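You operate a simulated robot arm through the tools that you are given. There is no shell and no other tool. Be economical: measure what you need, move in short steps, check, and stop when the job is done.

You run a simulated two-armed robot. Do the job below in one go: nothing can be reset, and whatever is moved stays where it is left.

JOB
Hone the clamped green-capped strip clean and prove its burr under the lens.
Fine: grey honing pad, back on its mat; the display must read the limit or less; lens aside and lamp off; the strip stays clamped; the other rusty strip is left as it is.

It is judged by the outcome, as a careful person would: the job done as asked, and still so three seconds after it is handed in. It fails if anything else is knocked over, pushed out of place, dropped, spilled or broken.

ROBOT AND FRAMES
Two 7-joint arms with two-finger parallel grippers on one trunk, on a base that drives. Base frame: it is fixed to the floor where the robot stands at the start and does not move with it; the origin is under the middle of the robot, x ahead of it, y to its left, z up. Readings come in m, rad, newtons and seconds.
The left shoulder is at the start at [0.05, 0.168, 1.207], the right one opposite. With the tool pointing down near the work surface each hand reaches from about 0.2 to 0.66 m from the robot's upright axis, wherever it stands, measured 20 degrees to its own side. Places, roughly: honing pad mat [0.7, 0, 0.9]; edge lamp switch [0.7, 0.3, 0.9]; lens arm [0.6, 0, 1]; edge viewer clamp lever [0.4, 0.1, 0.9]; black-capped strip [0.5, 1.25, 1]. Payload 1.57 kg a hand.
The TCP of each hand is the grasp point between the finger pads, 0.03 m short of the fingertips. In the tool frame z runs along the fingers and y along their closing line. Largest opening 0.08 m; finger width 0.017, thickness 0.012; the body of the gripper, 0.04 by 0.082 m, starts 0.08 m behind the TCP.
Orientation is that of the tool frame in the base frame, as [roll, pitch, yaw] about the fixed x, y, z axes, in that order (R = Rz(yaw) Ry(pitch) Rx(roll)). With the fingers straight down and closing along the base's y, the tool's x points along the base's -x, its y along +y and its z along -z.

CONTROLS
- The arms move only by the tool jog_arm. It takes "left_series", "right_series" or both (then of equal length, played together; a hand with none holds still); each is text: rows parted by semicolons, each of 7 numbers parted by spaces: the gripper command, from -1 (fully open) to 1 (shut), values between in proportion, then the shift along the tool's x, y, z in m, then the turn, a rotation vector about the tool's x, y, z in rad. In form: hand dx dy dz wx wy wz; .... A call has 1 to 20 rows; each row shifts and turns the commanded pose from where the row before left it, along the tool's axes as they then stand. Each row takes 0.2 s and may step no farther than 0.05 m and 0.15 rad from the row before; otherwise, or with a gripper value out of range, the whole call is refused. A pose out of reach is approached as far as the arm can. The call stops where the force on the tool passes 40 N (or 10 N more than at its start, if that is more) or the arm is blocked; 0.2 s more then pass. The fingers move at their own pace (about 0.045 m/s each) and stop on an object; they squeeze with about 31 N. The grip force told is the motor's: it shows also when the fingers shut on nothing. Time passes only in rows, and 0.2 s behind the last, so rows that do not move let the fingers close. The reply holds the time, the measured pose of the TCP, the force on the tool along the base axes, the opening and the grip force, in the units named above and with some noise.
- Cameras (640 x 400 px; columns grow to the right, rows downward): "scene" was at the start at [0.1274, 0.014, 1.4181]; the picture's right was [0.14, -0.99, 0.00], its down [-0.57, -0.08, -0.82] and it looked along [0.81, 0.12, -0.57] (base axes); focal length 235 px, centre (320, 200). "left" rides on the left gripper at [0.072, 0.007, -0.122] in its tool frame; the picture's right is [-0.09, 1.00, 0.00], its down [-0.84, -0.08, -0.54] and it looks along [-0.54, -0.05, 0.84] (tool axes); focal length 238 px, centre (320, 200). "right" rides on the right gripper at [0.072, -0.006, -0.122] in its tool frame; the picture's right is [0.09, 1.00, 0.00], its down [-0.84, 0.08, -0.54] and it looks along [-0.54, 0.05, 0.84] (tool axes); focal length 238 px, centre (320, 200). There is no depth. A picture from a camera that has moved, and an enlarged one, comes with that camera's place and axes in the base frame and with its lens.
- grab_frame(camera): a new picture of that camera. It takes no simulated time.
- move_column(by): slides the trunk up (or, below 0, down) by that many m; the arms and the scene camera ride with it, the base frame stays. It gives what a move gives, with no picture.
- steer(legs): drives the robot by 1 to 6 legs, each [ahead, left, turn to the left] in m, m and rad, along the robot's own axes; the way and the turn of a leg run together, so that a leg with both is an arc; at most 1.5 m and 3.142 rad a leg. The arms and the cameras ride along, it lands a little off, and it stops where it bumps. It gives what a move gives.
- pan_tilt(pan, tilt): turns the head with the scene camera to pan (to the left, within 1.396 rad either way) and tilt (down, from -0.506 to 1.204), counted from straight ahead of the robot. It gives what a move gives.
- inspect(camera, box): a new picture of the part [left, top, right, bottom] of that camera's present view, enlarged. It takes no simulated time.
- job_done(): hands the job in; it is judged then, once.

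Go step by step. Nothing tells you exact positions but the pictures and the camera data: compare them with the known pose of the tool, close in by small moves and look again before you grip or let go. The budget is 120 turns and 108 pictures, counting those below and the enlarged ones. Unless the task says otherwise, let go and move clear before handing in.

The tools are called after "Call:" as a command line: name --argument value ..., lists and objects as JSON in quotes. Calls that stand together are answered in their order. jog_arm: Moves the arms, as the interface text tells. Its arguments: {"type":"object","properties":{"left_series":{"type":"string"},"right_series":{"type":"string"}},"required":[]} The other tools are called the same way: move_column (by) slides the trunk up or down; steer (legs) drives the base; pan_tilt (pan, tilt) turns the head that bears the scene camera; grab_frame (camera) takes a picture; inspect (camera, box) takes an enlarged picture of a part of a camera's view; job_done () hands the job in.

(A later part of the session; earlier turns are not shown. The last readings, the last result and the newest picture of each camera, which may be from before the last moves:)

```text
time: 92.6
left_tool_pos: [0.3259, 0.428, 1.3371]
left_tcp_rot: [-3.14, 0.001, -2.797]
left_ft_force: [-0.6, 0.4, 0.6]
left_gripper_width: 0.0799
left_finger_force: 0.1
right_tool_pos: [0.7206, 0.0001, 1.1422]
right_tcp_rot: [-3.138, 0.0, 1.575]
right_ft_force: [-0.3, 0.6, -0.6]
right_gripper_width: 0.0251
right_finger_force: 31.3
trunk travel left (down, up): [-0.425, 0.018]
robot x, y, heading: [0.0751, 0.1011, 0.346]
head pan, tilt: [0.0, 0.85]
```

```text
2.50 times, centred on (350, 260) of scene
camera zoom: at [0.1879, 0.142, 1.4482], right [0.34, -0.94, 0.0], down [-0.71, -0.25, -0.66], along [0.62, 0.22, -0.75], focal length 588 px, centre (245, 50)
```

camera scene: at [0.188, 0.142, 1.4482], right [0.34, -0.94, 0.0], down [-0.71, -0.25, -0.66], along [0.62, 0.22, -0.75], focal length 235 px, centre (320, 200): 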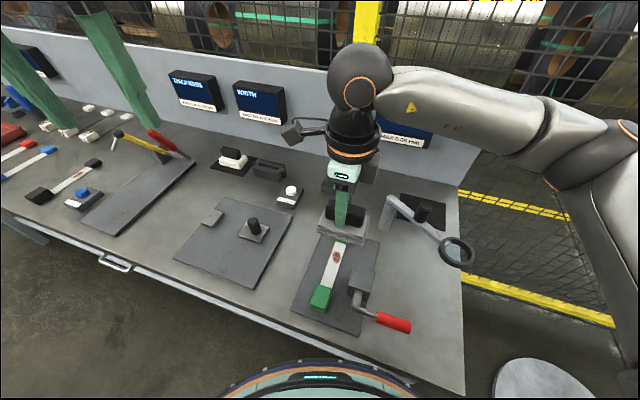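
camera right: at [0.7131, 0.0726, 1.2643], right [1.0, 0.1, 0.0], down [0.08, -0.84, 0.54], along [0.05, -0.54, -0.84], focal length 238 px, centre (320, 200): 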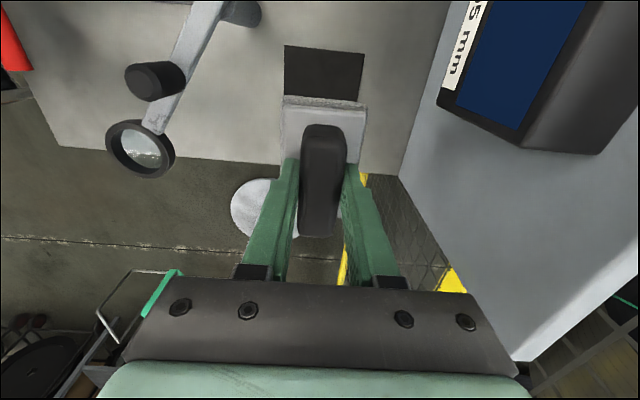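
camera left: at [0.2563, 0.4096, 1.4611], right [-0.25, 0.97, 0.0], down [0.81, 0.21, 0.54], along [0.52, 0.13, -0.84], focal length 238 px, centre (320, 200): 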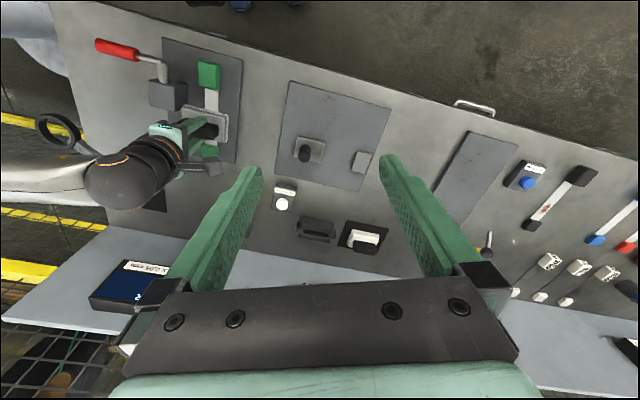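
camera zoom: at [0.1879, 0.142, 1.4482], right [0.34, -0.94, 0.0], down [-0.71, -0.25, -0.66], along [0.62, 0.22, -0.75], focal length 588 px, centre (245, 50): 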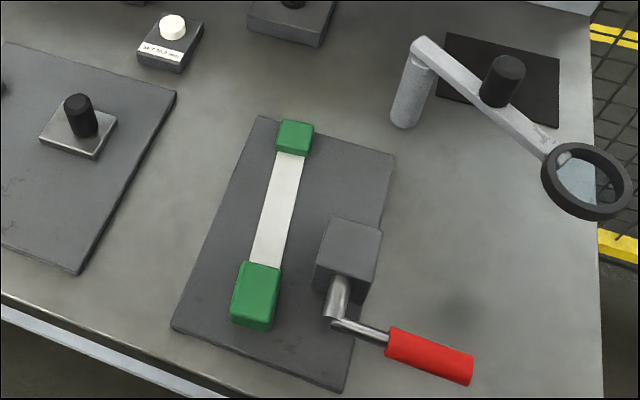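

Clean strip confirmed (it sits slightly skewed). Now lower the pad onto its mat.

Call:
jog_arm --right_series "1 0.003 0 0.03 0 0 0;1 0 0 0.03 0 0 0;1 0 0 0.03 0 0 0;1 0 0 0.03 0 0 0;1 0 0 0.03 0 0 0;1 0 0 0.03 0 0 0;1 0 0 0.01 0 0 0;1 0 0 0.004 0 0 0;1 0 0 0 0 0 0"

Call:
jog_arm --right_series "1 0 0 0.002 0 0 0;1 0 0 0.002 0 0 0;1 0 0 0 0 0 0"

Call:
grab_frame --camera "right"

```text
time: 94.6
left_tool_pos: [0.3252, 0.4274, 1.3394]
left_tcp_rot: [-3.139, -0.004, -2.796]
left_ft_force: [0.3, -0.1, -0.3]
left_gripper_width: 0.08
left_finger_force: 0.1
right_tool_pos: [0.7196, 0.0067, 0.9438]
right_tcp_rot: [-3.139, 0.001, 1.574]
right_ft_force: [-0.4, 0.3, -0.6]
right_gripper_width: 0.0254
right_finger_force: 31.0
trunk travel left (down, up): [-0.425, 0.018]
robot x, y, heading: [0.075, 0.1004, 0.345]
head pan, tilt: [0.0, 0.85]
```

```text
time: 95.4
left_tool_pos: [0.3253, 0.4282, 1.3399]
left_tcp_rot: [-3.139, -0.003, -2.797]
left_ft_force: [0.5, -0.1, 0.0]
left_gripper_width: 0.0803
left_finger_force: 0.2
right_tool_pos: [0.7198, 0.0057, 0.9424]
right_tcp_rot: [-3.139, 0.0, 1.573]
right_ft_force: [0.3, -0.4, 0.6]
right_gripper_width: 0.0251
right_finger_force: 30.6
trunk travel left (down, up): [-0.425, 0.018]
robot x, y, heading: [0.0772, 0.1, 0.348]
head pan, tilt: [0.0, 0.85]
```

```text
47 pictures are left
camera right: at [0.7129, 0.0772, 1.0645], right [1.0, 0.09, 0.0], down [0.08, -0.84, 0.54], along [0.05, -0.54, -0.84], focal length 238 px, centre (320, 200)
```

right: 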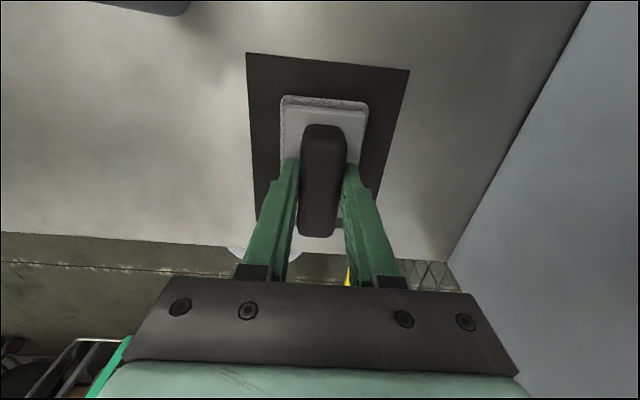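

Call:
jog_arm --right_series "1 0 0 0.0015 0 0 0;1 0 0 0.0005 0 0 0;1 0 0 0 0 0 0"

```text
time: 96.2
left_tool_pos: [0.3228, 0.4275, 1.3384]
left_tcp_rot: [-3.141, -0.001, -2.794]
left_ft_force: [0.2, -0.7, -0.9]
left_gripper_width: 0.08
left_finger_force: 0.0
right_tool_pos: [0.7203, 0.0048, 0.9415]
right_tcp_rot: [3.14, 0.001, 1.573]
right_ft_force: [-1.5, -2.7, 12.1]
right_gripper_width: 0.0251
right_finger_force: 31.3
trunk travel left (down, up): [-0.425, 0.018]
robot x, y, heading: [0.074, 0.1034, 0.345]
head pan, tilt: [0.0, 0.85]
```

The pad is down on its mat. Release and rise straight up.

Call:
jog_arm --right_series "1 0 0 -0.001 0 0 0;-0.3 0 0 0 0 0 0;-0.6 0 0 0 0 0 0;-1 0 0 0 0 0 0;-1 0 0 0 0 0 0;-1 0 0 0 0 0 0;-1 0 0 -0.02 0 0 0;-1 0 0 -0.04 0 0 0;-1 0 0 -0.04 0 0 0;-1 0 0 -0.04 0 0 0;-1 0 0 -0.04 0 0 0;-1 0 0 0 0 0 0"

Call:
grab_frame --camera "right"

```text
time: 98.8
left_tool_pos: [0.3247, 0.4273, 1.3396]
left_tcp_rot: [-3.139, -0.003, -2.796]
left_ft_force: [0.1, 0.1, 0.0]
left_gripper_width: 0.0802
left_finger_force: 0.1
right_tool_pos: [0.7226, 0.0049, 1.1214]
right_tcp_rot: [-3.138, 0.0, 1.573]
right_ft_force: [-0.4, 0.5, 0.3]
right_gripper_width: 0.08
right_finger_force: 0.0
trunk travel left (down, up): [-0.425, 0.018]
robot x, y, heading: [0.0756, 0.1003, 0.347]
head pan, tilt: [0.0, 0.85]
```

```text
46 pictures are left
camera right: at [0.7156, 0.0773, 1.2442], right [1.0, 0.09, 0.0], down [0.08, -0.84, 0.54], along [0.05, -0.54, -0.84], focal length 238 px, centre (320, 200)
```

right: 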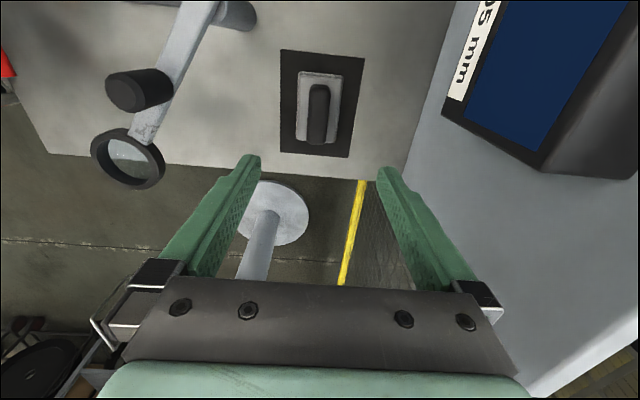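

Pad is back on its mat. Next I shift the base about 0.12 m to the left so the right hand can reach both lens knob and lamp switch.

Call:
steer --legs '[[0.041, 0.113, 0]]'

Call:
inspect --camera "scene" --box '[270, 110, 470, 260]'

Call:
grab_frame --camera "right"

```text
time: 100.1
left_tool_pos: [0.3242, 0.5489, 1.3388]
left_tcp_rot: [-3.139, -0.005, -2.794]
left_ft_force: [0.4, 1.0, -0.4]
left_gripper_width: 0.08
left_finger_force: 0.0
right_tool_pos: [0.7225, 0.1274, 1.1221]
right_tcp_rot: [-3.141, 0.001, 1.573]
right_ft_force: [0.2, 0.6, -0.2]
right_gripper_width: 0.0799
right_finger_force: 0.0
trunk travel left (down, up): [-0.425, 0.018]
robot x, y, heading: [0.0761, 0.2193, 0.349]
head pan, tilt: [0.0, 0.85]
```

```text
2.67 times, centred on (370, 185) of scene
camera zoom: at [0.1881, 0.263, 1.4482], right [0.34, -0.94, 0.0], down [-0.71, -0.26, -0.66], along [0.62, 0.22, -0.75], focal length 628 px, centre (187, 240)
```

zoom: 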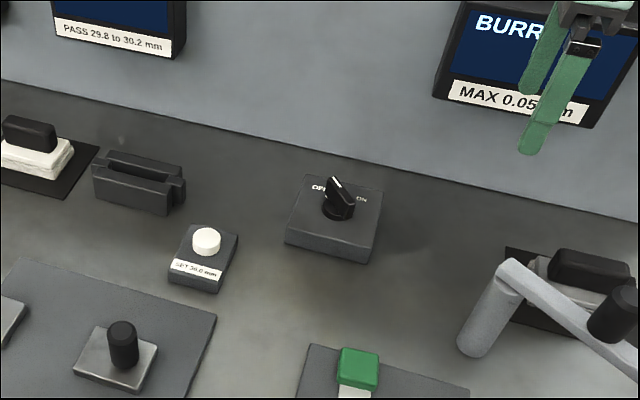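

```text
44 pictures are left
camera right: at [0.7156, 0.199, 1.2438], right [1.0, 0.1, 0.0], down [0.08, -0.84, 0.54], along [0.05, -0.54, -0.84], focal length 238 px, centre (320, 200)
```

right: 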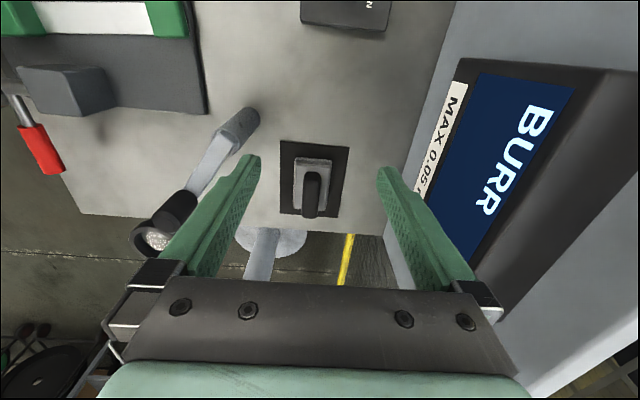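

Now to the lens knob at about (0.576, 0.035).

Call:
jog_arm --right_series "-1 -0.0184 -0.0293 0 0 0 0;-1 -0.0184 -0.0293 0 0 0 0;-1 -0.0184 -0.0293 0 0 0 0;-1 -0.0184 -0.0293 0 0 0 0;-1 -0.0184 -0.0293 0 0 0 0;-1 0 0 0 0 0 0"

Call:
grab_frame --camera "right"

Call:
grab_frame --camera "scene"

```text
time: 101.5
left_tool_pos: [0.3257, 0.5481, 1.3375]
left_tcp_rot: [-3.14, -0.002, -2.795]
left_ft_force: [-0.3, 0.0, -0.2]
left_gripper_width: 0.0799
left_finger_force: 0.0
right_tool_pos: [0.5757, 0.0362, 1.1234]
right_tcp_rot: [-3.14, 0.001, 1.575]
right_ft_force: [0.6, 0.6, -0.5]
right_gripper_width: 0.0798
right_finger_force: 0.0
trunk travel left (down, up): [-0.425, 0.018]
robot x, y, heading: [0.0798, 0.2168, 0.352]
head pan, tilt: [0.0, 0.85]
```

```text
43 pictures are left
camera right: at [0.5692, 0.107, 1.2452], right [1.0, 0.1, 0.0], down [0.08, -0.84, 0.54], along [0.05, -0.54, -0.84], focal length 238 px, centre (320, 200)
```

right: 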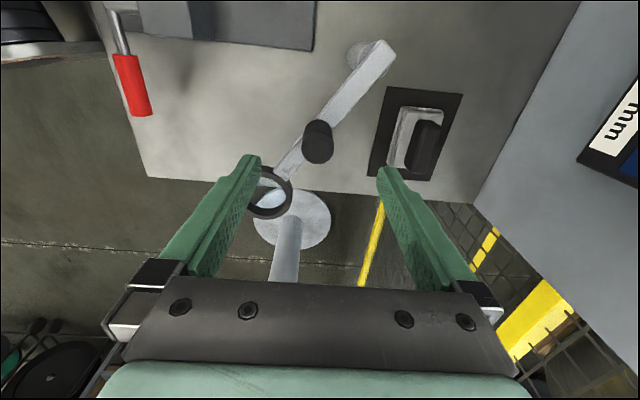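

```text
42 pictures are left
camera scene: at [0.1884, 0.2626, 1.4481], right [0.34, -0.94, 0.0], down [-0.71, -0.26, -0.66], along [0.62, 0.22, -0.75], focal length 235 px, centre (320, 200)
```

scene: 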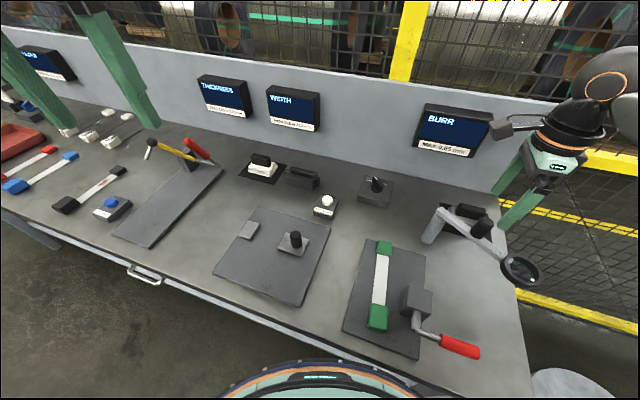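

Centred on the knob. Lower so the fingertips stay just above the bar, and close.

Call:
jog_arm --right_series "-1 0 0 0.02 0 0 0;-1 0 0 0.025 0 0 0;-1 0 0 0.02 0 0 0;-1 0 0 0 0 0 0"

Call:
inspect --camera "scene" --box '[420, 150, 580, 300]'

Call:
jog_arm --right_series "0 0 0 0 0 0 0;0.5 0 0 0 0 0 0;0.5 0 0 0 0 0 0;1 0 0 0 0 0 0;1 0 0 0 0 0 0;1 0 0 0 0 0 0"

```text
time: 102.5
left_tool_pos: [0.3249, 0.5476, 1.338]
left_tcp_rot: [-3.139, -0.002, -2.794]
left_ft_force: [0.4, 0.2, 0.5]
left_gripper_width: 0.08
left_finger_force: 0.0
right_tool_pos: [0.5764, 0.0339, 1.0562]
right_tcp_rot: [3.14, 0.001, 1.574]
right_ft_force: [-0.1, 0.2, 0.8]
right_gripper_width: 0.0799
right_finger_force: 0.1
trunk travel left (down, up): [-0.425, 0.018]
robot x, y, heading: [0.0779, 0.2222, 0.347]
head pan, tilt: [0.0, 0.85]
```

```text
2.67 times, centred on (500, 225) of scene
camera zoom: at [0.1879, 0.2622, 1.4482], right [0.34, -0.94, 0.0], down [-0.71, -0.26, -0.66], along [0.62, 0.22, -0.75], focal length 628 px, centre (-160, 133)
```

zoom: 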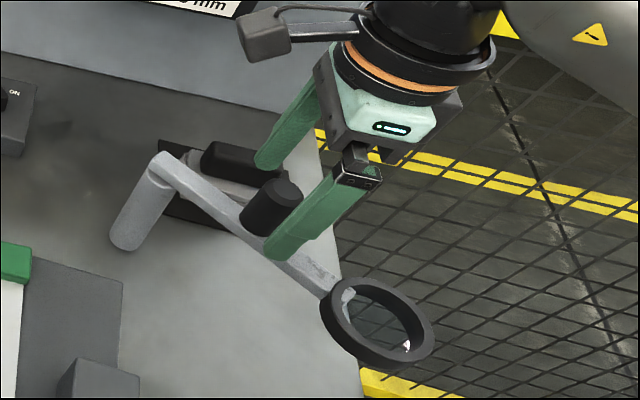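

```text
time: 103.9
left_tool_pos: [0.3228, 0.5469, 1.3395]
left_tcp_rot: [-3.141, 0.001, -2.793]
left_ft_force: [0.2, 0.6, -0.1]
left_gripper_width: 0.08
left_finger_force: 0.1
right_tool_pos: [0.5741, 0.0344, 1.0563]
right_tcp_rot: [-3.134, 0.003, 1.576]
right_ft_force: [-17.8, 0.0, -5.0]
right_gripper_width: 0.0273
right_finger_force: 37.3
trunk travel left (down, up): [-0.425, 0.018]
robot x, y, heading: [0.0774, 0.2183, 0.35]
head pan, tilt: [0.0, 0.85]
```

Gripped. Swing the lens arm clockwise around its pole in small arc steps; first three.

Call:
jog_arm --right_series "1 0.0071 -0.0089 0 0 0 0;1 0.0082 -0.0079 0 0 0 0;1 0.0093 -0.0067 0 0 0 0;1 0 0 0 0 0 0"

Call:
grab_frame --camera "scene"

```text
time: 104.9
left_tool_pos: [0.3253, 0.546, 1.3392]
left_tcp_rot: [-3.142, -0.002, -2.795]
left_ft_force: [-0.6, -1.0, 0.1]
left_gripper_width: 0.0802
left_finger_force: 0.0
right_tool_pos: [0.5544, 0.0587, 1.0576]
right_tcp_rot: [-3.141, 0.002, 1.572]
right_ft_force: [-1.1, -11.3, -3.1]
right_gripper_width: 0.0272
right_finger_force: 38.1
trunk travel left (down, up): [-0.425, 0.018]
robot x, y, heading: [0.0747, 0.2194, 0.343]
head pan, tilt: [0.0, 0.85]
```

```text
40 pictures are left
camera scene: at [0.1883, 0.2605, 1.4482], right [0.34, -0.94, 0.0], down [-0.71, -0.25, -0.66], along [0.62, 0.23, -0.75], focal length 235 px, centre (320, 200)
```

scene: 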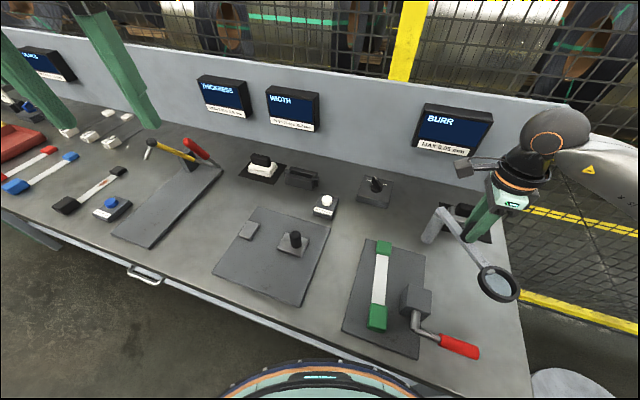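

The lens follows. Continue the arc.

Call:
jog_arm --right_series "1 0.0101 -0.0053 0 0 0 0;1 0.0107 -0.0039 0 0 0 0;1 0.0112 -0.0023 0 0 0 0;1 0.0114 -0.0008 0 0 0 0;1 0.0114 0.0008 0 0 0 0;1 0 0 0 0 0 0"

Call:
inspect --camera "scene" --box '[300, 80, 540, 360]'

```text
time: 106.3
left_tool_pos: [0.3236, 0.5467, 1.3389]
left_tcp_rot: [-3.14, -0.002, -2.795]
left_ft_force: [-1.4, -0.6, 0.4]
left_gripper_width: 0.0802
left_finger_force: 0.0
right_tool_pos: [0.5428, 0.1135, 1.0582]
right_tcp_rot: [-3.139, 0.0, 1.575]
right_ft_force: [0.3, -0.7, -0.1]
right_gripper_width: 0.0
right_finger_force: 21.3
trunk travel left (down, up): [-0.425, 0.018]
robot x, y, heading: [0.0755, 0.2194, 0.347]
head pan, tilt: [0.0, 0.85]
```

```text
1.43 times, centred on (420, 220) of scene
camera zoom: at [0.1879, 0.2619, 1.4482], right [0.34, -0.94, 0.0], down [-0.71, -0.26, -0.66], along [0.62, 0.22, -0.75], focal length 336 px, centre (177, 171)
```

zoom: 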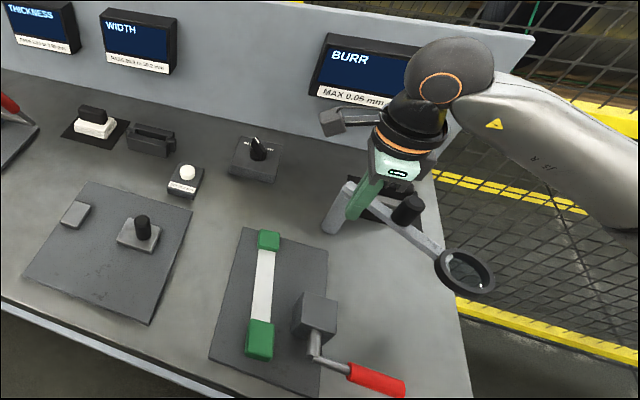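

The fingers slipped off the knob sideways. I'll rise, turn the hand 90° so the fingers close along y, and regrip.

Call:
jog_arm --right_series "1 0 0 -0.03 0 0 0;1 0 0 -0.04 0 0 0;-1 0 0 0 0 0 -0.1428;-1 0 0 0 0 0 -0.1428;-1 0 0 0 0 0 -0.1428;-1 0 0 0 0 0 -0.1428;-1 0 0 0 0 0 -0.1428;-1 0 0 0 0 0 -0.1428;-1 0 0 0 0 0 -0.1428;-1 0 0 0 0 0 -0.1428;-1 0 0 0 0 0 -0.1428;-1 0 0 0 0 0 -0.1428;-1 0 0 0 0 0 -0.1428;-1 0 0 0 0 0 0"

Call:
grab_frame --camera "right"

```text
time: 109.3
left_tool_pos: [0.3245, 0.5475, 1.3383]
left_tcp_rot: [-3.139, -0.001, -2.795]
left_ft_force: [0.0, 0.1, -0.8]
left_gripper_width: 0.0799
left_finger_force: 0.1
right_tool_pos: [0.5421, 0.113, 1.126]
right_tcp_rot: [3.141, -0.001, -3.137]
right_ft_force: [-0.6, -0.2, -0.4]
right_gripper_width: 0.0797
right_finger_force: 0.0
trunk travel left (down, up): [-0.425, 0.018]
robot x, y, heading: [0.0748, 0.218, 0.348]
head pan, tilt: [0.0, 0.85]
```

```text
38 pictures are left
camera right: at [0.4695, 0.106, 1.2492], right [-0.1, 1.0, 0.0], down [0.84, 0.08, 0.54], along [0.54, 0.05, -0.84], focal length 238 px, centre (320, 200)
```

right: 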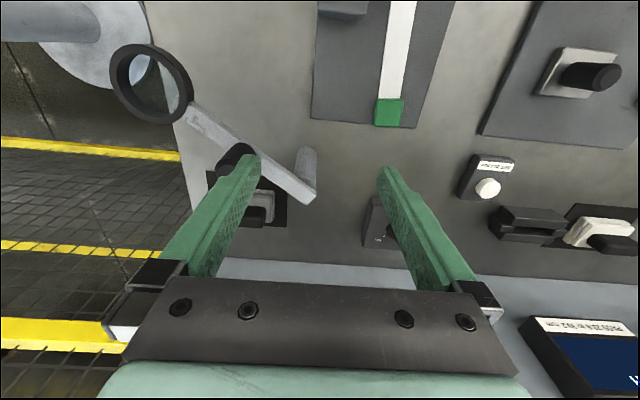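

The lens is back at its start angle. Move over the knob with the new hand orientation and look.

Call:
jog_arm --right_series "-1 -0.01 -0.026 0 0 0 0;-1 -0.01 -0.026 0 0 0 0;-1 -0.01 -0.026 0 0 0 0;-1 0 0 0 0 0 0"

Call:
grab_frame --camera "right"

```text
time: 110.3
left_tool_pos: [0.3245, 0.5485, 1.338]
left_tcp_rot: [-3.14, -0.001, -2.795]
left_ft_force: [0.0, -0.1, 0.0]
left_gripper_width: 0.0801
left_finger_force: 0.0
right_tool_pos: [0.5717, 0.0351, 1.1274]
right_tcp_rot: [3.141, -0.001, -3.138]
right_ft_force: [1.2, 0.7, -0.1]
right_gripper_width: 0.0797
right_finger_force: 0.0
trunk travel left (down, up): [-0.425, 0.018]
robot x, y, heading: [0.0768, 0.2181, 0.348]
head pan, tilt: [0.0, 0.85]
```

```text
37 pictures are left
camera right: at [0.5001, 0.0283, 1.2503], right [-0.1, 1.0, 0.0], down [0.84, 0.08, 0.54], along [0.54, 0.05, -0.84], focal length 238 px, centre (320, 200)
```

right: 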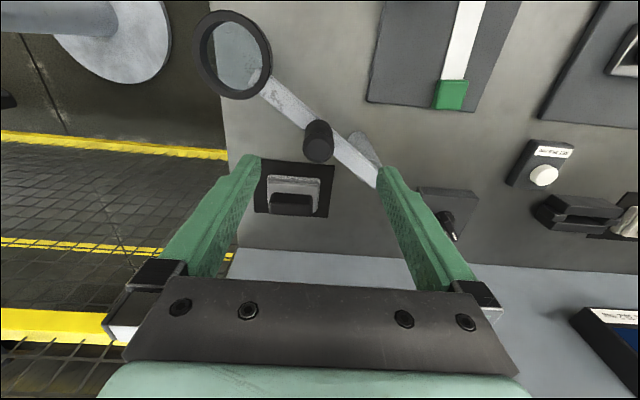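

Well centred. Lower and close.

Call:
jog_arm --right_series "-1 0.001 0 0.025 0 0 0;-1 0.001 0 0.025 0 0 0;-1 0 0 0.025 0 0 0;-1 0 0 0 0 0 0;0.3 0 0 0 0 0 0;0.6 0 0 0 0 0 0;1 0 0 0 0 0 0;1 0 0 0 0 0 0;1 0 0 0 0 0 0"

```text
time: 112.3
left_tool_pos: [0.3243, 0.5467, 1.3379]
left_tcp_rot: [-3.14, -0.002, -2.795]
left_ft_force: [0.1, -0.7, 0.1]
left_gripper_width: 0.08
left_finger_force: 0.0
right_tool_pos: [0.5695, 0.0334, 1.0516]
right_tcp_rot: [3.142, -0.003, -3.139]
right_ft_force: [-0.9, -1.9, 0.7]
right_gripper_width: 0.0279
right_finger_force: 29.7
trunk travel left (down, up): [-0.425, 0.018]
robot x, y, heading: [0.0788, 0.218, 0.348]
head pan, tilt: [0.0, 0.85]
```

Gripped. Now swing, rotating the hand with the arm so the grip stays fixed to the knob.

Call:
jog_arm --right_series "1 0.009 0.0074 0 0 0 0.1396;1 0.009 0.0074 0 0 0 0.1396;1 0.009 0.0074 0 0 0 0.1396;1 0.009 0.0074 0 0 0 0.1396;1 0 0 0 0 0 0"

Call:
inspect --camera "scene" --box '[300, 80, 540, 360]'

```text
time: 113.5
left_tool_pos: [0.3257, 0.5491, 1.3381]
left_tcp_rot: [-3.141, -0.004, -2.794]
left_ft_force: [0.3, -0.3, 0.0]
left_gripper_width: 0.08
left_finger_force: 0.0
right_tool_pos: [0.5419, 0.0713, 1.0509]
right_tcp_rot: [-3.142, 0.0, 2.583]
right_ft_force: [7.7, 1.1, 0.9]
right_gripper_width: 0.0276
right_finger_force: 37.6
trunk travel left (down, up): [-0.425, 0.018]
robot x, y, heading: [0.0784, 0.2213, 0.345]
head pan, tilt: [0.0, 0.85]
```

```text
1.43 times, centred on (420, 220) of scene
camera zoom: at [0.1893, 0.2624, 1.4481], right [0.34, -0.94, 0.0], down [-0.71, -0.26, -0.66], along [0.62, 0.22, -0.75], focal length 336 px, centre (177, 171)
```

zoom: 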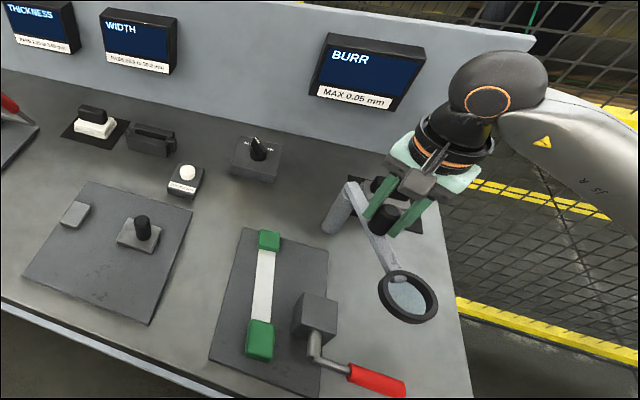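

Swinging well. Continue.

Call:
jog_arm --right_series "1 0.0086 0.0078 0 0 0 0.1396;1 0.0086 0.0078 0 0 0 0.1396;1 0.0086 0.0078 0 0 0 0.1396;1 0.0087 0.0077 0 0 0 0.1396;1 0 0 0 0 0 0"

Call:
inspect --camera "scene" --box '[300, 80, 540, 360]'

```text
time: 114.7
left_tool_pos: [0.3265, 0.5478, 1.3378]
left_tcp_rot: [-3.141, -0.005, -2.795]
left_ft_force: [-0.3, 0.1, -0.5]
left_gripper_width: 0.0801
left_finger_force: 0.0
right_tool_pos: [0.539, 0.1168, 1.0521]
right_tcp_rot: [3.142, 0.001, 2.024]
right_ft_force: [17.8, -2.7, 11.0]
right_gripper_width: 0.0276
right_finger_force: 38.3
trunk travel left (down, up): [-0.425, 0.018]
robot x, y, heading: [0.0751, 0.221, 0.346]
head pan, tilt: [0.0, 0.85]
```

```text
1.43 times, centred on (420, 220) of scene
camera zoom: at [0.1897, 0.2621, 1.4481], right [0.34, -0.94, 0.0], down [-0.71, -0.26, -0.66], along [0.62, 0.22, -0.75], focal length 336 px, centre (177, 171)
```

zoom: 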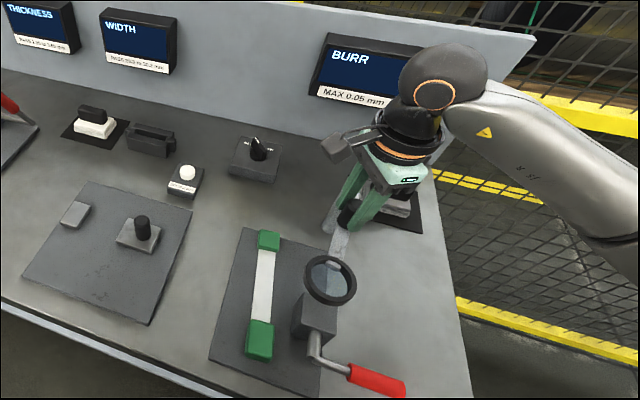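

Nearly there; correct inward slightly and finish the swing over the strip.

Call:
jog_arm --right_series "1 0.0074 0.009 0 0 0 0.1396;1 0.008 0.0082 0 0 0 0.1396;1 0.008 0.0082 0 0 0 0.1396;1 0 0 0 0 0 0"

Call:
inspect --camera "scene" --box '[300, 80, 540, 360]'

```text
time: 115.7
left_tool_pos: [0.3235, 0.5489, 1.3382]
left_tcp_rot: [-3.14, -0.003, -2.795]
left_ft_force: [-0.3, 0.6, 0.1]
left_gripper_width: 0.08
left_finger_force: 0.0
right_tool_pos: [0.5533, 0.147, 1.0526]
right_tcp_rot: [-3.139, 0.001, 1.608]
right_ft_force: [2.2, 3.4, 7.4]
right_gripper_width: 0.0275
right_finger_force: 37.9
trunk travel left (down, up): [-0.425, 0.018]
robot x, y, heading: [0.078, 0.2226, 0.348]
head pan, tilt: [0.0, 0.85]
```

```text
1.43 times, centred on (420, 220) of scene
camera zoom: at [0.1876, 0.2629, 1.4482], right [0.34, -0.94, 0.0], down [-0.71, -0.26, -0.66], along [0.62, 0.22, -0.75], focal length 336 px, centre (177, 171)
```

zoom: 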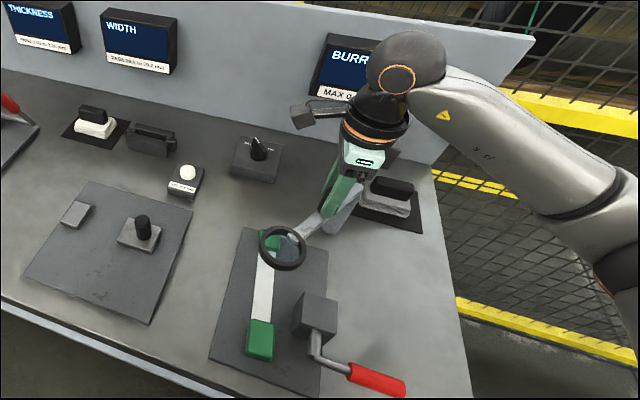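

The lens is over the strip (≈(0.469, 0.198)). Release and rise straight up.

Call:
jog_arm --right_series "0 0 0 0 0 0 0;-0.5 0 0 0 0 0 0;-1 0 0 0 0 0 0;-1 0 0 0 0 0 0;-1 0 0 0 0 0 0;-1 0 0 -0.03 0 0 0;-1 0 0 -0.04 0 0 0;-1 0 0 -0.03 0 0 0;-1 0 0 0 0 0 0"

Call:
grab_frame --camera "scene"

Call:
grab_frame --camera "right"

```text
time: 117.7
left_tool_pos: [0.3239, 0.5477, 1.3377]
left_tcp_rot: [-3.14, -0.001, -2.792]
left_ft_force: [-0.5, -0.4, 0.7]
left_gripper_width: 0.0799
left_finger_force: 0.0
right_tool_pos: [0.5549, 0.1451, 1.1536]
right_tcp_rot: [-3.139, 0.002, 1.611]
right_ft_force: [0.3, -0.1, 0.2]
right_gripper_width: 0.0802
right_finger_force: 0.0
trunk travel left (down, up): [-0.425, 0.018]
robot x, y, heading: [0.0771, 0.2209, 0.347]
head pan, tilt: [0.0, 0.85]
```

```text
33 pictures are left
camera scene: at [0.1882, 0.2621, 1.4482], right [0.34, -0.94, 0.0], down [-0.71, -0.26, -0.66], along [0.62, 0.22, -0.75], focal length 235 px, centre (320, 200)
```

scene: 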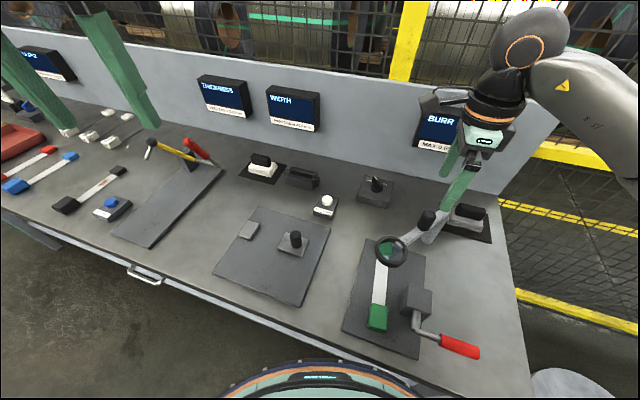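

```text
32 pictures are left
camera right: at [0.5451, 0.2173, 1.276], right [0.99, 0.13, 0.0], down [0.11, -0.83, 0.54], along [0.07, -0.54, -0.84], focal length 238 px, centre (320, 200)
```

right: 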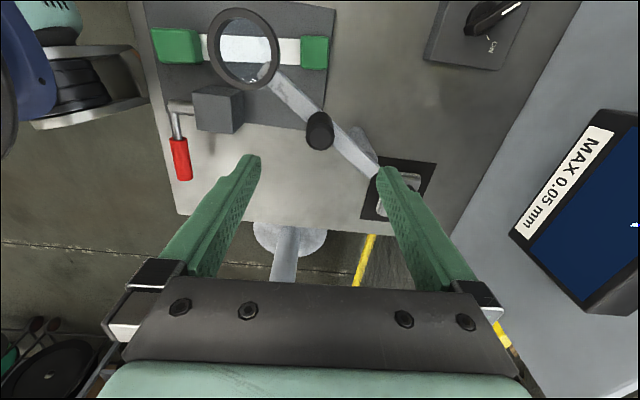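

The lens stays put. Now shift the base ~0.1 m further left and bring the hand over the lamp switch to look.

Call:
steer --legs '[[0.034, 0.094, 0]]'

Call:
jog_arm --right_series "-1 0 0.03 0 0 0 -0.02;-1 0 0.03 0 0 0 -0.02;-1 0 0.03 0 0 0 0;-1 0 0.03 0 0 0 0;-1 0 0.02 0 0 0 0;-1 0 0 0 0 0 0"

Call:
grab_frame --camera "right"

```text
time: 118.8
left_tool_pos: [0.3253, 0.6453, 1.3382]
left_tcp_rot: [-3.14, -0.003, -2.794]
left_ft_force: [0.6, 0.5, 0.5]
left_gripper_width: 0.0799
left_finger_force: 0.1
right_tool_pos: [0.5552, 0.2441, 1.1536]
right_tcp_rot: [3.141, 0.001, 1.61]
right_ft_force: [0.5, 1.2, -0.5]
right_gripper_width: 0.0802
right_finger_force: 0.1
trunk travel left (down, up): [-0.425, 0.018]
robot x, y, heading: [0.0771, 0.3164, 0.342]
head pan, tilt: [0.0, 0.85]
```

```text
time: 120.2
left_tool_pos: [0.3262, 0.6448, 1.3389]
left_tcp_rot: [-3.14, 0.0, -2.793]
left_ft_force: [0.0, -0.4, 0.2]
left_gripper_width: 0.0801
left_finger_force: 0.1
right_tool_pos: [0.6962, 0.2519, 1.1535]
right_tcp_rot: [-3.14, 0.001, 1.648]
right_ft_force: [-0.8, -0.5, 0.0]
right_gripper_width: 0.0802
right_finger_force: 0.0
trunk travel left (down, up): [-0.425, 0.018]
robot x, y, heading: [0.0769, 0.3197, 0.347]
head pan, tilt: [0.0, 0.85]
```

```text
31 pictures are left
camera right: at [0.6841, 0.3243, 1.2765], right [0.99, 0.17, 0.0], down [0.14, -0.83, 0.54], along [0.09, -0.53, -0.84], focal length 238 px, centre (320, 200)
```

right: 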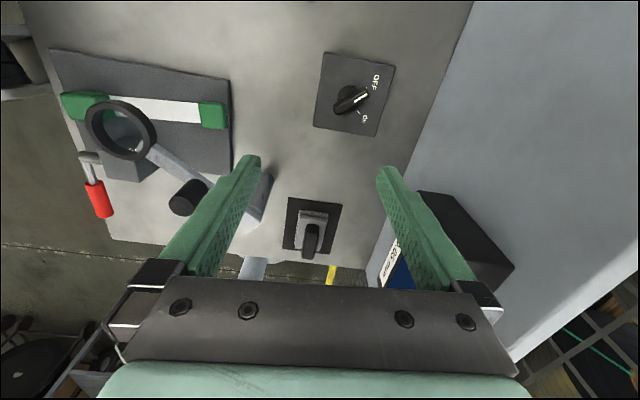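

Call:
inspect --camera "right" --box '[300, 40, 412, 145]'

Call:
inspect --camera "scene" --box '[340, 90, 520, 240]'

```text
3.81 times, centred on (356, 92) of right
camera zoom: at [0.6841, 0.3243, 1.2765], right [0.99, 0.17, 0.0], down [0.14, -0.83, 0.54], along [0.09, -0.53, -0.84], focal length 908 px, centre (183, 610)
```

zoom: 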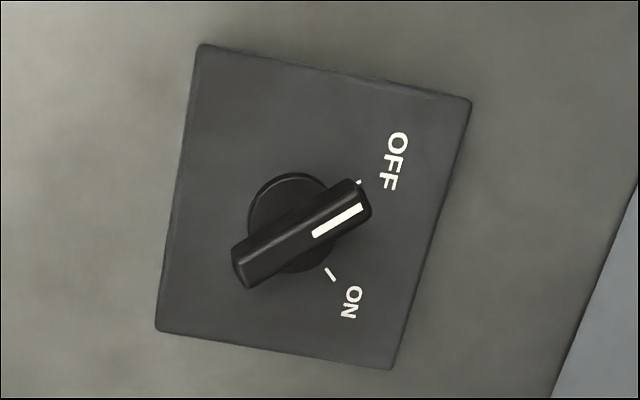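

```text
2.67 times, centred on (430, 165) of scene
camera zoom: at [0.1887, 0.3591, 1.4482], right [0.34, -0.94, 0.0], down [-0.71, -0.26, -0.66], along [0.62, 0.23, -0.75], focal length 628 px, centre (27, 293)
```

zoom: 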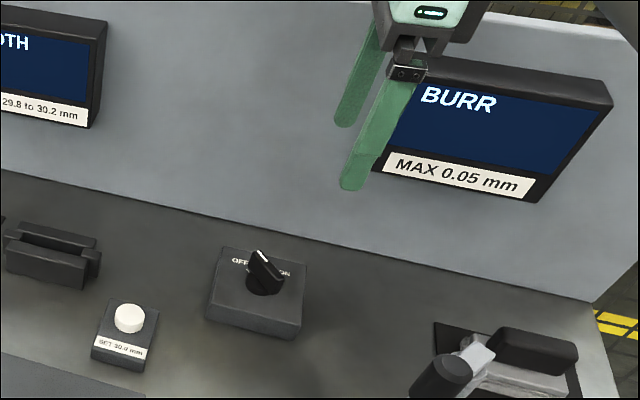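

The switch axis is near (0.731, 0.2725); the pointer bar lies at +36° (OFF) and ON is at −35°, a clockwise turn of ~72°. I rotate the hand so the fingers close across the bar.

Call:
jog_arm --right_series "-1 0 0 0 0 0 -0.141;-1 0 0 0 0 0 -0.141;-1 0 0 0 0 0 -0.141;-1 0 0 0 0 0 -0.141;-1 0 0 0 0 0 -0.141;-1 0 0 0 0 0 -0.141;-1 0 0 0 0 0 -0.141;-1 0 0 0 0 0 -0.141;-1 0 0 0 0 0 -0.141;-1 0 0 0 0 0 -0.141;-1 0 0 0 0 0 -0.141;-1 0 0 0 0 0 -0.141;-1 0 0 0 0 0 -0.141;-1 0 0 0 0 0 -0.141;-1 0 0 0 0 0 -0.141;-1 0 0 0 0 0 0"

```text
time: 123.6
left_tool_pos: [0.3256, 0.6458, 1.3391]
left_tcp_rot: [-3.14, -0.001, -2.794]
left_ft_force: [0.3, 0.2, -0.5]
left_gripper_width: 0.08
left_finger_force: 0.0
right_tool_pos: [0.6953, 0.2533, 1.1535]
right_tcp_rot: [3.141, -0.002, -2.517]
right_ft_force: [0.1, -0.5, -0.3]
right_gripper_width: 0.0801
right_finger_force: 0.1
trunk travel left (down, up): [-0.425, 0.018]
robot x, y, heading: [0.0786, 0.318, 0.346]
head pan, tilt: [0.0, 0.85]
```

Call:
jog_arm --right_series "-1 -0.01 -0.0013 0.03 0 0 0;-1 -0.01 -0.0013 0.03 0 0 0;-1 -0.01 -0.0013 0.03 0 0 0;-1 -0.01 -0.0014 0.03 0 0 0;-1 0 0 0 0 0 0"

Call:
grab_frame --camera "right"

Call:
inspect --camera "scene" --box '[340, 90, 520, 240]'

```text
time: 124.8
left_tool_pos: [0.3251, 0.6456, 1.3393]
left_tcp_rot: [-3.141, -0.003, -2.795]
left_ft_force: [-0.4, 0.8, -0.1]
left_gripper_width: 0.0801
left_finger_force: 0.1
right_tool_pos: [0.7165, 0.2633, 1.0846]
right_tcp_rot: [-3.141, -0.002, -2.519]
right_ft_force: [0.1, -0.2, 0.9]
right_gripper_width: 0.08
right_finger_force: 0.0
right hand out of reach, approached as far as the arm can: row 3, 4
trunk travel left (down, up): [-0.425, 0.018]
robot x, y, heading: [0.0794, 0.3161, 0.344]
head pan, tilt: [0.0, 0.85]
```

```text
28 pictures are left
camera right: at [0.6621, 0.2164, 1.2065], right [-0.66, 0.76, 0.0], down [0.64, 0.55, 0.54], along [0.41, 0.35, -0.84], focal length 238 px, centre (320, 200)
```

right: 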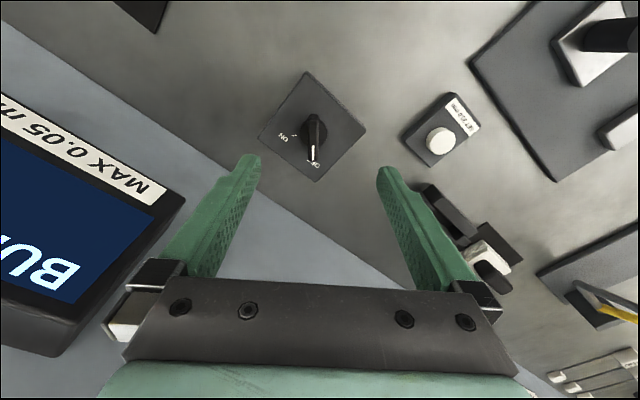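

```text
2.67 times, centred on (430, 165) of scene
camera zoom: at [0.1888, 0.3593, 1.4482], right [0.34, -0.94, 0.0], down [-0.71, -0.26, -0.66], along [0.62, 0.22, -0.75], focal length 628 px, centre (27, 293)
```

zoom: 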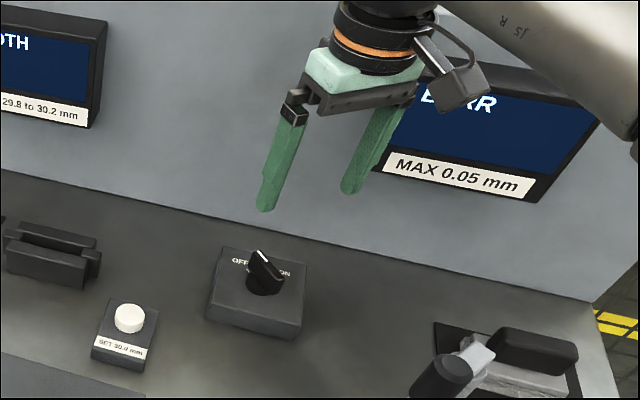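

Reach is marginal, so I lower the trunk 7 cm and then move the last centimetre.

Call:
move_column --by -0.07

Call:
jog_arm --right_series "-1 -0.004 -0.0014 0 0 0 0;-1 -0.004 -0.0014 0 0 0 0;-1 -0.004 -0.0014 0 0 0 0;-1 0 0 0 0 0 0"

Call:
grab_frame --camera "right"

```text
time: 125.9
left_tool_pos: [0.3252, 0.6455, 1.2686]
left_tcp_rot: [-3.139, -0.002, -2.793]
left_ft_force: [-0.5, -0.1, -0.6]
left_gripper_width: 0.0801
left_finger_force: 0.1
right_tool_pos: [0.7162, 0.2646, 1.013]
right_tcp_rot: [-3.141, -0.003, -2.519]
right_ft_force: [0.4, 0.6, 0.2]
right_gripper_width: 0.08
right_finger_force: 0.0
trunk travel left (down, up): [-0.355, 0.088]
robot x, y, heading: [0.0757, 0.3179, 0.349]
head pan, tilt: [0.0, 0.85]
```

```text
time: 126.9
left_tool_pos: [0.3251, 0.6451, 1.2687]
left_tcp_rot: [-3.14, -0.003, -2.794]
left_ft_force: [1.0, -0.5, -0.2]
left_gripper_width: 0.0801
left_finger_force: 0.0
right_tool_pos: [0.7165, 0.2625, 1.015]
right_tcp_rot: [3.141, -0.001, -2.518]
right_ft_force: [0.2, -0.8, -0.6]
right_gripper_width: 0.0798
right_finger_force: 0.1
right hand out of reach, approached as far as the arm can: row 1, 2, 3
trunk travel left (down, up): [-0.355, 0.088]
robot x, y, heading: [0.0776, 0.3173, 0.351]
head pan, tilt: [0.0, 0.85]
```

```text
26 pictures are left
camera right: at [0.6621, 0.2162, 1.1365], right [-0.66, 0.76, 0.0], down [0.64, 0.55, 0.54], along [0.41, 0.35, -0.84], focal length 238 px, centre (320, 200)
```

right: 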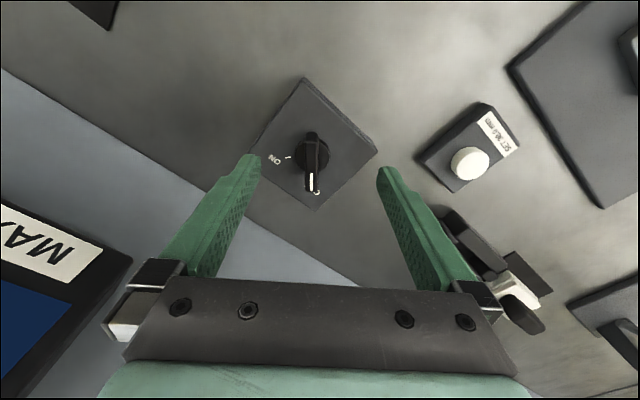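

Still 1 cm short. I raise the hand a bit, turn the base further left to bring the right shoulder forward, and come back over the switch.

Call:
jog_arm --right_series "-1 0.005 0 -0.03 0 0 0;-1 0.005 0 -0.03 0 0 0;-1 0 0 0 0 0 0"

Call:
steer --legs '[[0, 0, 0.25]]'

```text
time: 127.7
left_tool_pos: [0.3256, 0.6446, 1.2693]
left_tcp_rot: [-3.139, -0.002, -2.793]
left_ft_force: [-0.2, 0.0, 0.5]
left_gripper_width: 0.0801
left_finger_force: 0.0
right_tool_pos: [0.7092, 0.2574, 1.0753]
right_tcp_rot: [-3.141, -0.001, -2.52]
right_ft_force: [0.5, -1.2, 0.1]
right_gripper_width: 0.0798
right_finger_force: 0.1
trunk travel left (down, up): [-0.355, 0.088]
robot x, y, heading: [0.0755, 0.3185, 0.35]
head pan, tilt: [0.0, 0.85]
```

```text
time: 128.9
left_tool_pos: [0.2372, 0.696, 1.2688]
left_tcp_rot: [-3.141, -0.002, -2.546]
left_ft_force: [0.3, -0.6, -0.3]
left_gripper_width: 0.0799
left_finger_force: 0.1
right_tool_pos: [0.7051, 0.4145, 1.0757]
right_tcp_rot: [3.141, 0.0, -2.271]
right_ft_force: [0.1, 0.3, 0.4]
right_gripper_width: 0.0801
right_finger_force: 0.0
trunk travel left (down, up): [-0.355, 0.088]
robot x, y, heading: [0.0795, 0.3192, 0.594]
head pan, tilt: [0.0, 0.85]
```

Call:
jog_arm --right_series "-1 0 0 0 0 0 0.121;-1 0 0 0 0 0 0.121;-1 0.01137 -0.0223 0 0 0 0;-1 0.01137 -0.0223 0 0 0 0;-1 0.01137 -0.0223 0 0 0 0;-1 0.01137 -0.0223 0 0 0 0;-1 0.01137 -0.0223 0 0 0 0;-1 0.01137 -0.0223 0 0 0 0;-1 0 0 0.03 0 0 0;-1 0 0 0.03 0 0 0;-1 0 0 0 0 0 0"

Call:
pan_tilt --pan -0.5 --tilt 0.7

Call:
grab_frame --camera "right"

Call:
grab_frame --camera "scene"

```text
time: 131.3
left_tool_pos: [0.2365, 0.6956, 1.2691]
left_tcp_rot: [-3.139, -0.002, -2.547]
left_ft_force: [-0.5, 0.2, 0.0]
left_gripper_width: 0.0804
left_finger_force: 0.0
right_tool_pos: [0.7291, 0.2631, 1.014]
right_tcp_rot: [-3.14, -0.002, -2.514]
right_ft_force: [-0.1, -1.3, 0.1]
right_gripper_width: 0.0801
right_finger_force: 0.0
trunk travel left (down, up): [-0.355, 0.088]
robot x, y, heading: [0.0741, 0.3184, 0.596]
head pan, tilt: [0.0, 0.85]
```

```text
time: 132.3
left_tool_pos: [0.237, 0.6959, 1.2689]
left_tcp_rot: [-3.14, -0.003, -2.548]
left_ft_force: [-0.5, -0.1, 0.2]
left_gripper_width: 0.0801
left_finger_force: 0.0
right_tool_pos: [0.7293, 0.2644, 1.0144]
right_tcp_rot: [3.142, -0.001, -2.514]
right_ft_force: [-0.2, 0.2, -0.3]
right_gripper_width: 0.08
right_finger_force: 0.1
trunk travel left (down, up): [-0.355, 0.088]
robot x, y, heading: [0.0743, 0.3148, 0.594]
head pan, tilt: [-0.499, 0.7]
```

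```text
25 pictures are left
camera right: at [0.6746, 0.2162, 1.1378], right [-0.66, 0.75, 0.0], down [0.63, 0.56, 0.54], along [0.41, 0.36, -0.84], focal length 238 px, centre (320, 200)
```

right: 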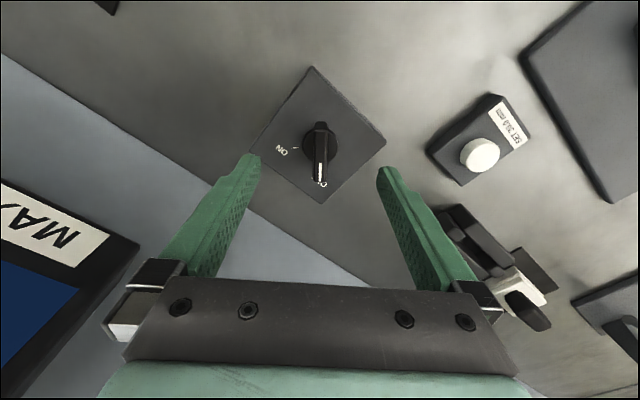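

```text
24 pictures are left
camera scene: at [0.1954, 0.3496, 1.3905], right [0.1, -1.0, 0.0], down [-0.64, -0.06, -0.76], along [0.76, 0.07, -0.64], focal length 235 px, centre (320, 200)
```

scene: 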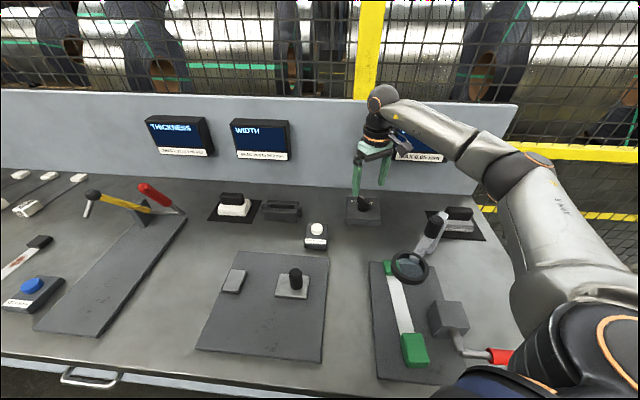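

Aligned. Descend around the pointer bar.

Call:
jog_arm --right_series "-1 -0.002 0 0.02 0 0 0;-1 -0.002 0 0.02 0 0 0;-1 0 0 0.012 0 0 0;-1 0 0 0.005 0 0 0;-1 0 0 0 0 0 0"

Call:
grab_frame --camera "right"

Call:
inspect --camera "scene" --box '[320, 150, 420, 240]'

```text
time: 133.5
left_tool_pos: [0.238, 0.6963, 1.2688]
left_tcp_rot: [-3.14, -0.003, -2.547]
left_ft_force: [0.3, 0.5, 0.6]
left_gripper_width: 0.0801
left_finger_force: 0.1
right_tool_pos: [0.7305, 0.2673, 0.9562]
right_tcp_rot: [-3.141, -0.002, -2.513]
right_ft_force: [-0.3, -0.1, 0.3]
right_gripper_width: 0.0799
right_finger_force: 0.0
trunk travel left (down, up): [-0.355, 0.088]
robot x, y, heading: [0.077, 0.3211, 0.592]
head pan, tilt: [-0.499, 0.7]
```

```text
23 pictures are left
camera right: at [0.6765, 0.219, 1.08], right [-0.66, 0.75, 0.0], down [0.63, 0.56, 0.54], along [0.41, 0.36, -0.84], focal length 238 px, centre (320, 200)
```

right: 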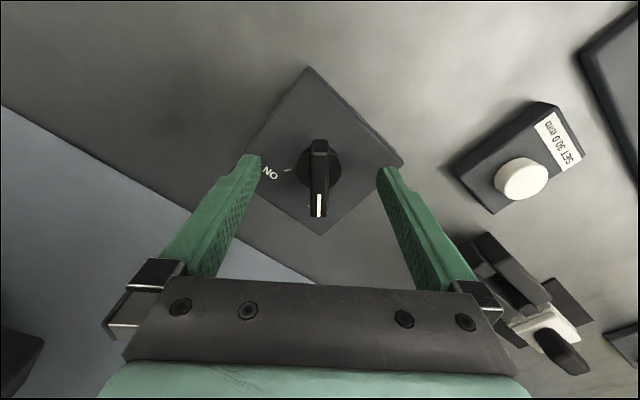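

```text
4.44 times, centred on (370, 195) of scene
camera zoom: at [0.1954, 0.3496, 1.3905], right [0.1, -1.0, 0.0], down [-0.64, -0.06, -0.76], along [0.76, 0.07, -0.64], focal length 1046 px, centre (98, 222)
```

zoom: 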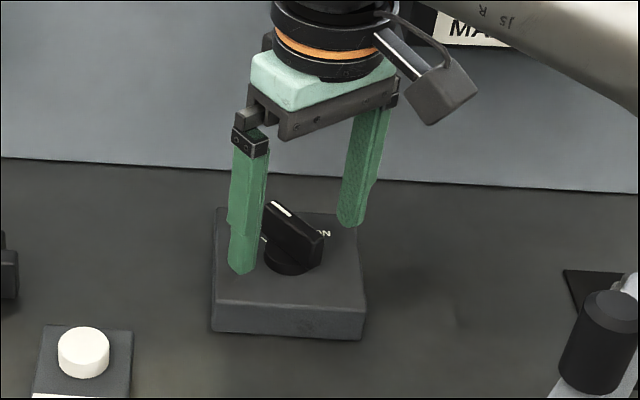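

Centred on the bar. Close, then turn clockwise.

Call:
jog_arm --right_series "0 0 0 0 0 0 0;0.5 0 0 0 0 0 0;1 0 0 0 0 0 0;1 0 0 0 0 0 0;1 0 0 0 0 0 0;1 0 0 0 0 0 0"

Call:
jog_arm --right_series "1 0 0 0 0 0 0.14;1 0 0 0 0 0 0.14;1 0 0 0 0 0 0.14;1 0 0 0 0 0 0.14;1 0 0 0 0 0 0.14;1 0 0 0 0 0 0.14;1 0 0 0 0 0 0.14;1 0 0 0 0 0 0.14;1 0 0 0 0 0 0.12;1 0 0 0 0 0 0"

Call:
inspect --camera "scene" --box '[320, 100, 480, 240]'

```text
time: 134.9
left_tool_pos: [0.2373, 0.6963, 1.2686]
left_tcp_rot: [-3.139, -0.003, -2.546]
left_ft_force: [0.6, -0.3, 0.4]
left_gripper_width: 0.0801
left_finger_force: 0.1
right_tool_pos: [0.7317, 0.2669, 0.957]
right_tcp_rot: [-3.141, -0.003, -2.513]
right_ft_force: [1.0, -0.2, -0.5]
right_gripper_width: 0.0119
right_finger_force: 29.2
trunk travel left (down, up): [-0.355, 0.088]
robot x, y, heading: [0.0774, 0.3209, 0.597]
head pan, tilt: [-0.499, 0.7]
```

```text
time: 137.1
left_tool_pos: [0.2369, 0.6978, 1.2671]
left_tcp_rot: [-3.138, -0.004, -2.544]
left_ft_force: [-0.1, -0.1, 0.1]
left_gripper_width: 0.0798
left_finger_force: 0.0
right_tool_pos: [0.732, 0.2718, 0.9584]
right_tcp_rot: [3.14, -0.003, 2.533]
right_ft_force: [-1.9, 25.2, -4.7]
right_gripper_width: 0.012
right_finger_force: 29.0
trunk travel left (down, up): [-0.355, 0.088]
robot x, y, heading: [0.0818, 0.3175, 0.596]
head pan, tilt: [-0.499, 0.7]
```

```text
2.86 times, centred on (400, 170) of scene
camera zoom: at [0.1958, 0.3527, 1.3904], right [0.1, -1.0, 0.0], down [-0.64, -0.06, -0.76], along [0.76, 0.07, -0.64], focal length 672 px, centre (91, 286)
```

zoom: 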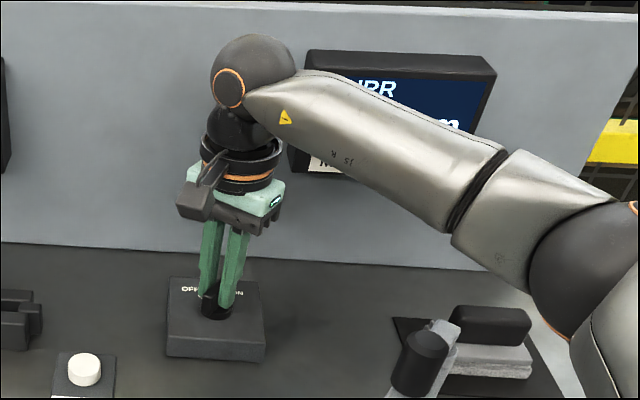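

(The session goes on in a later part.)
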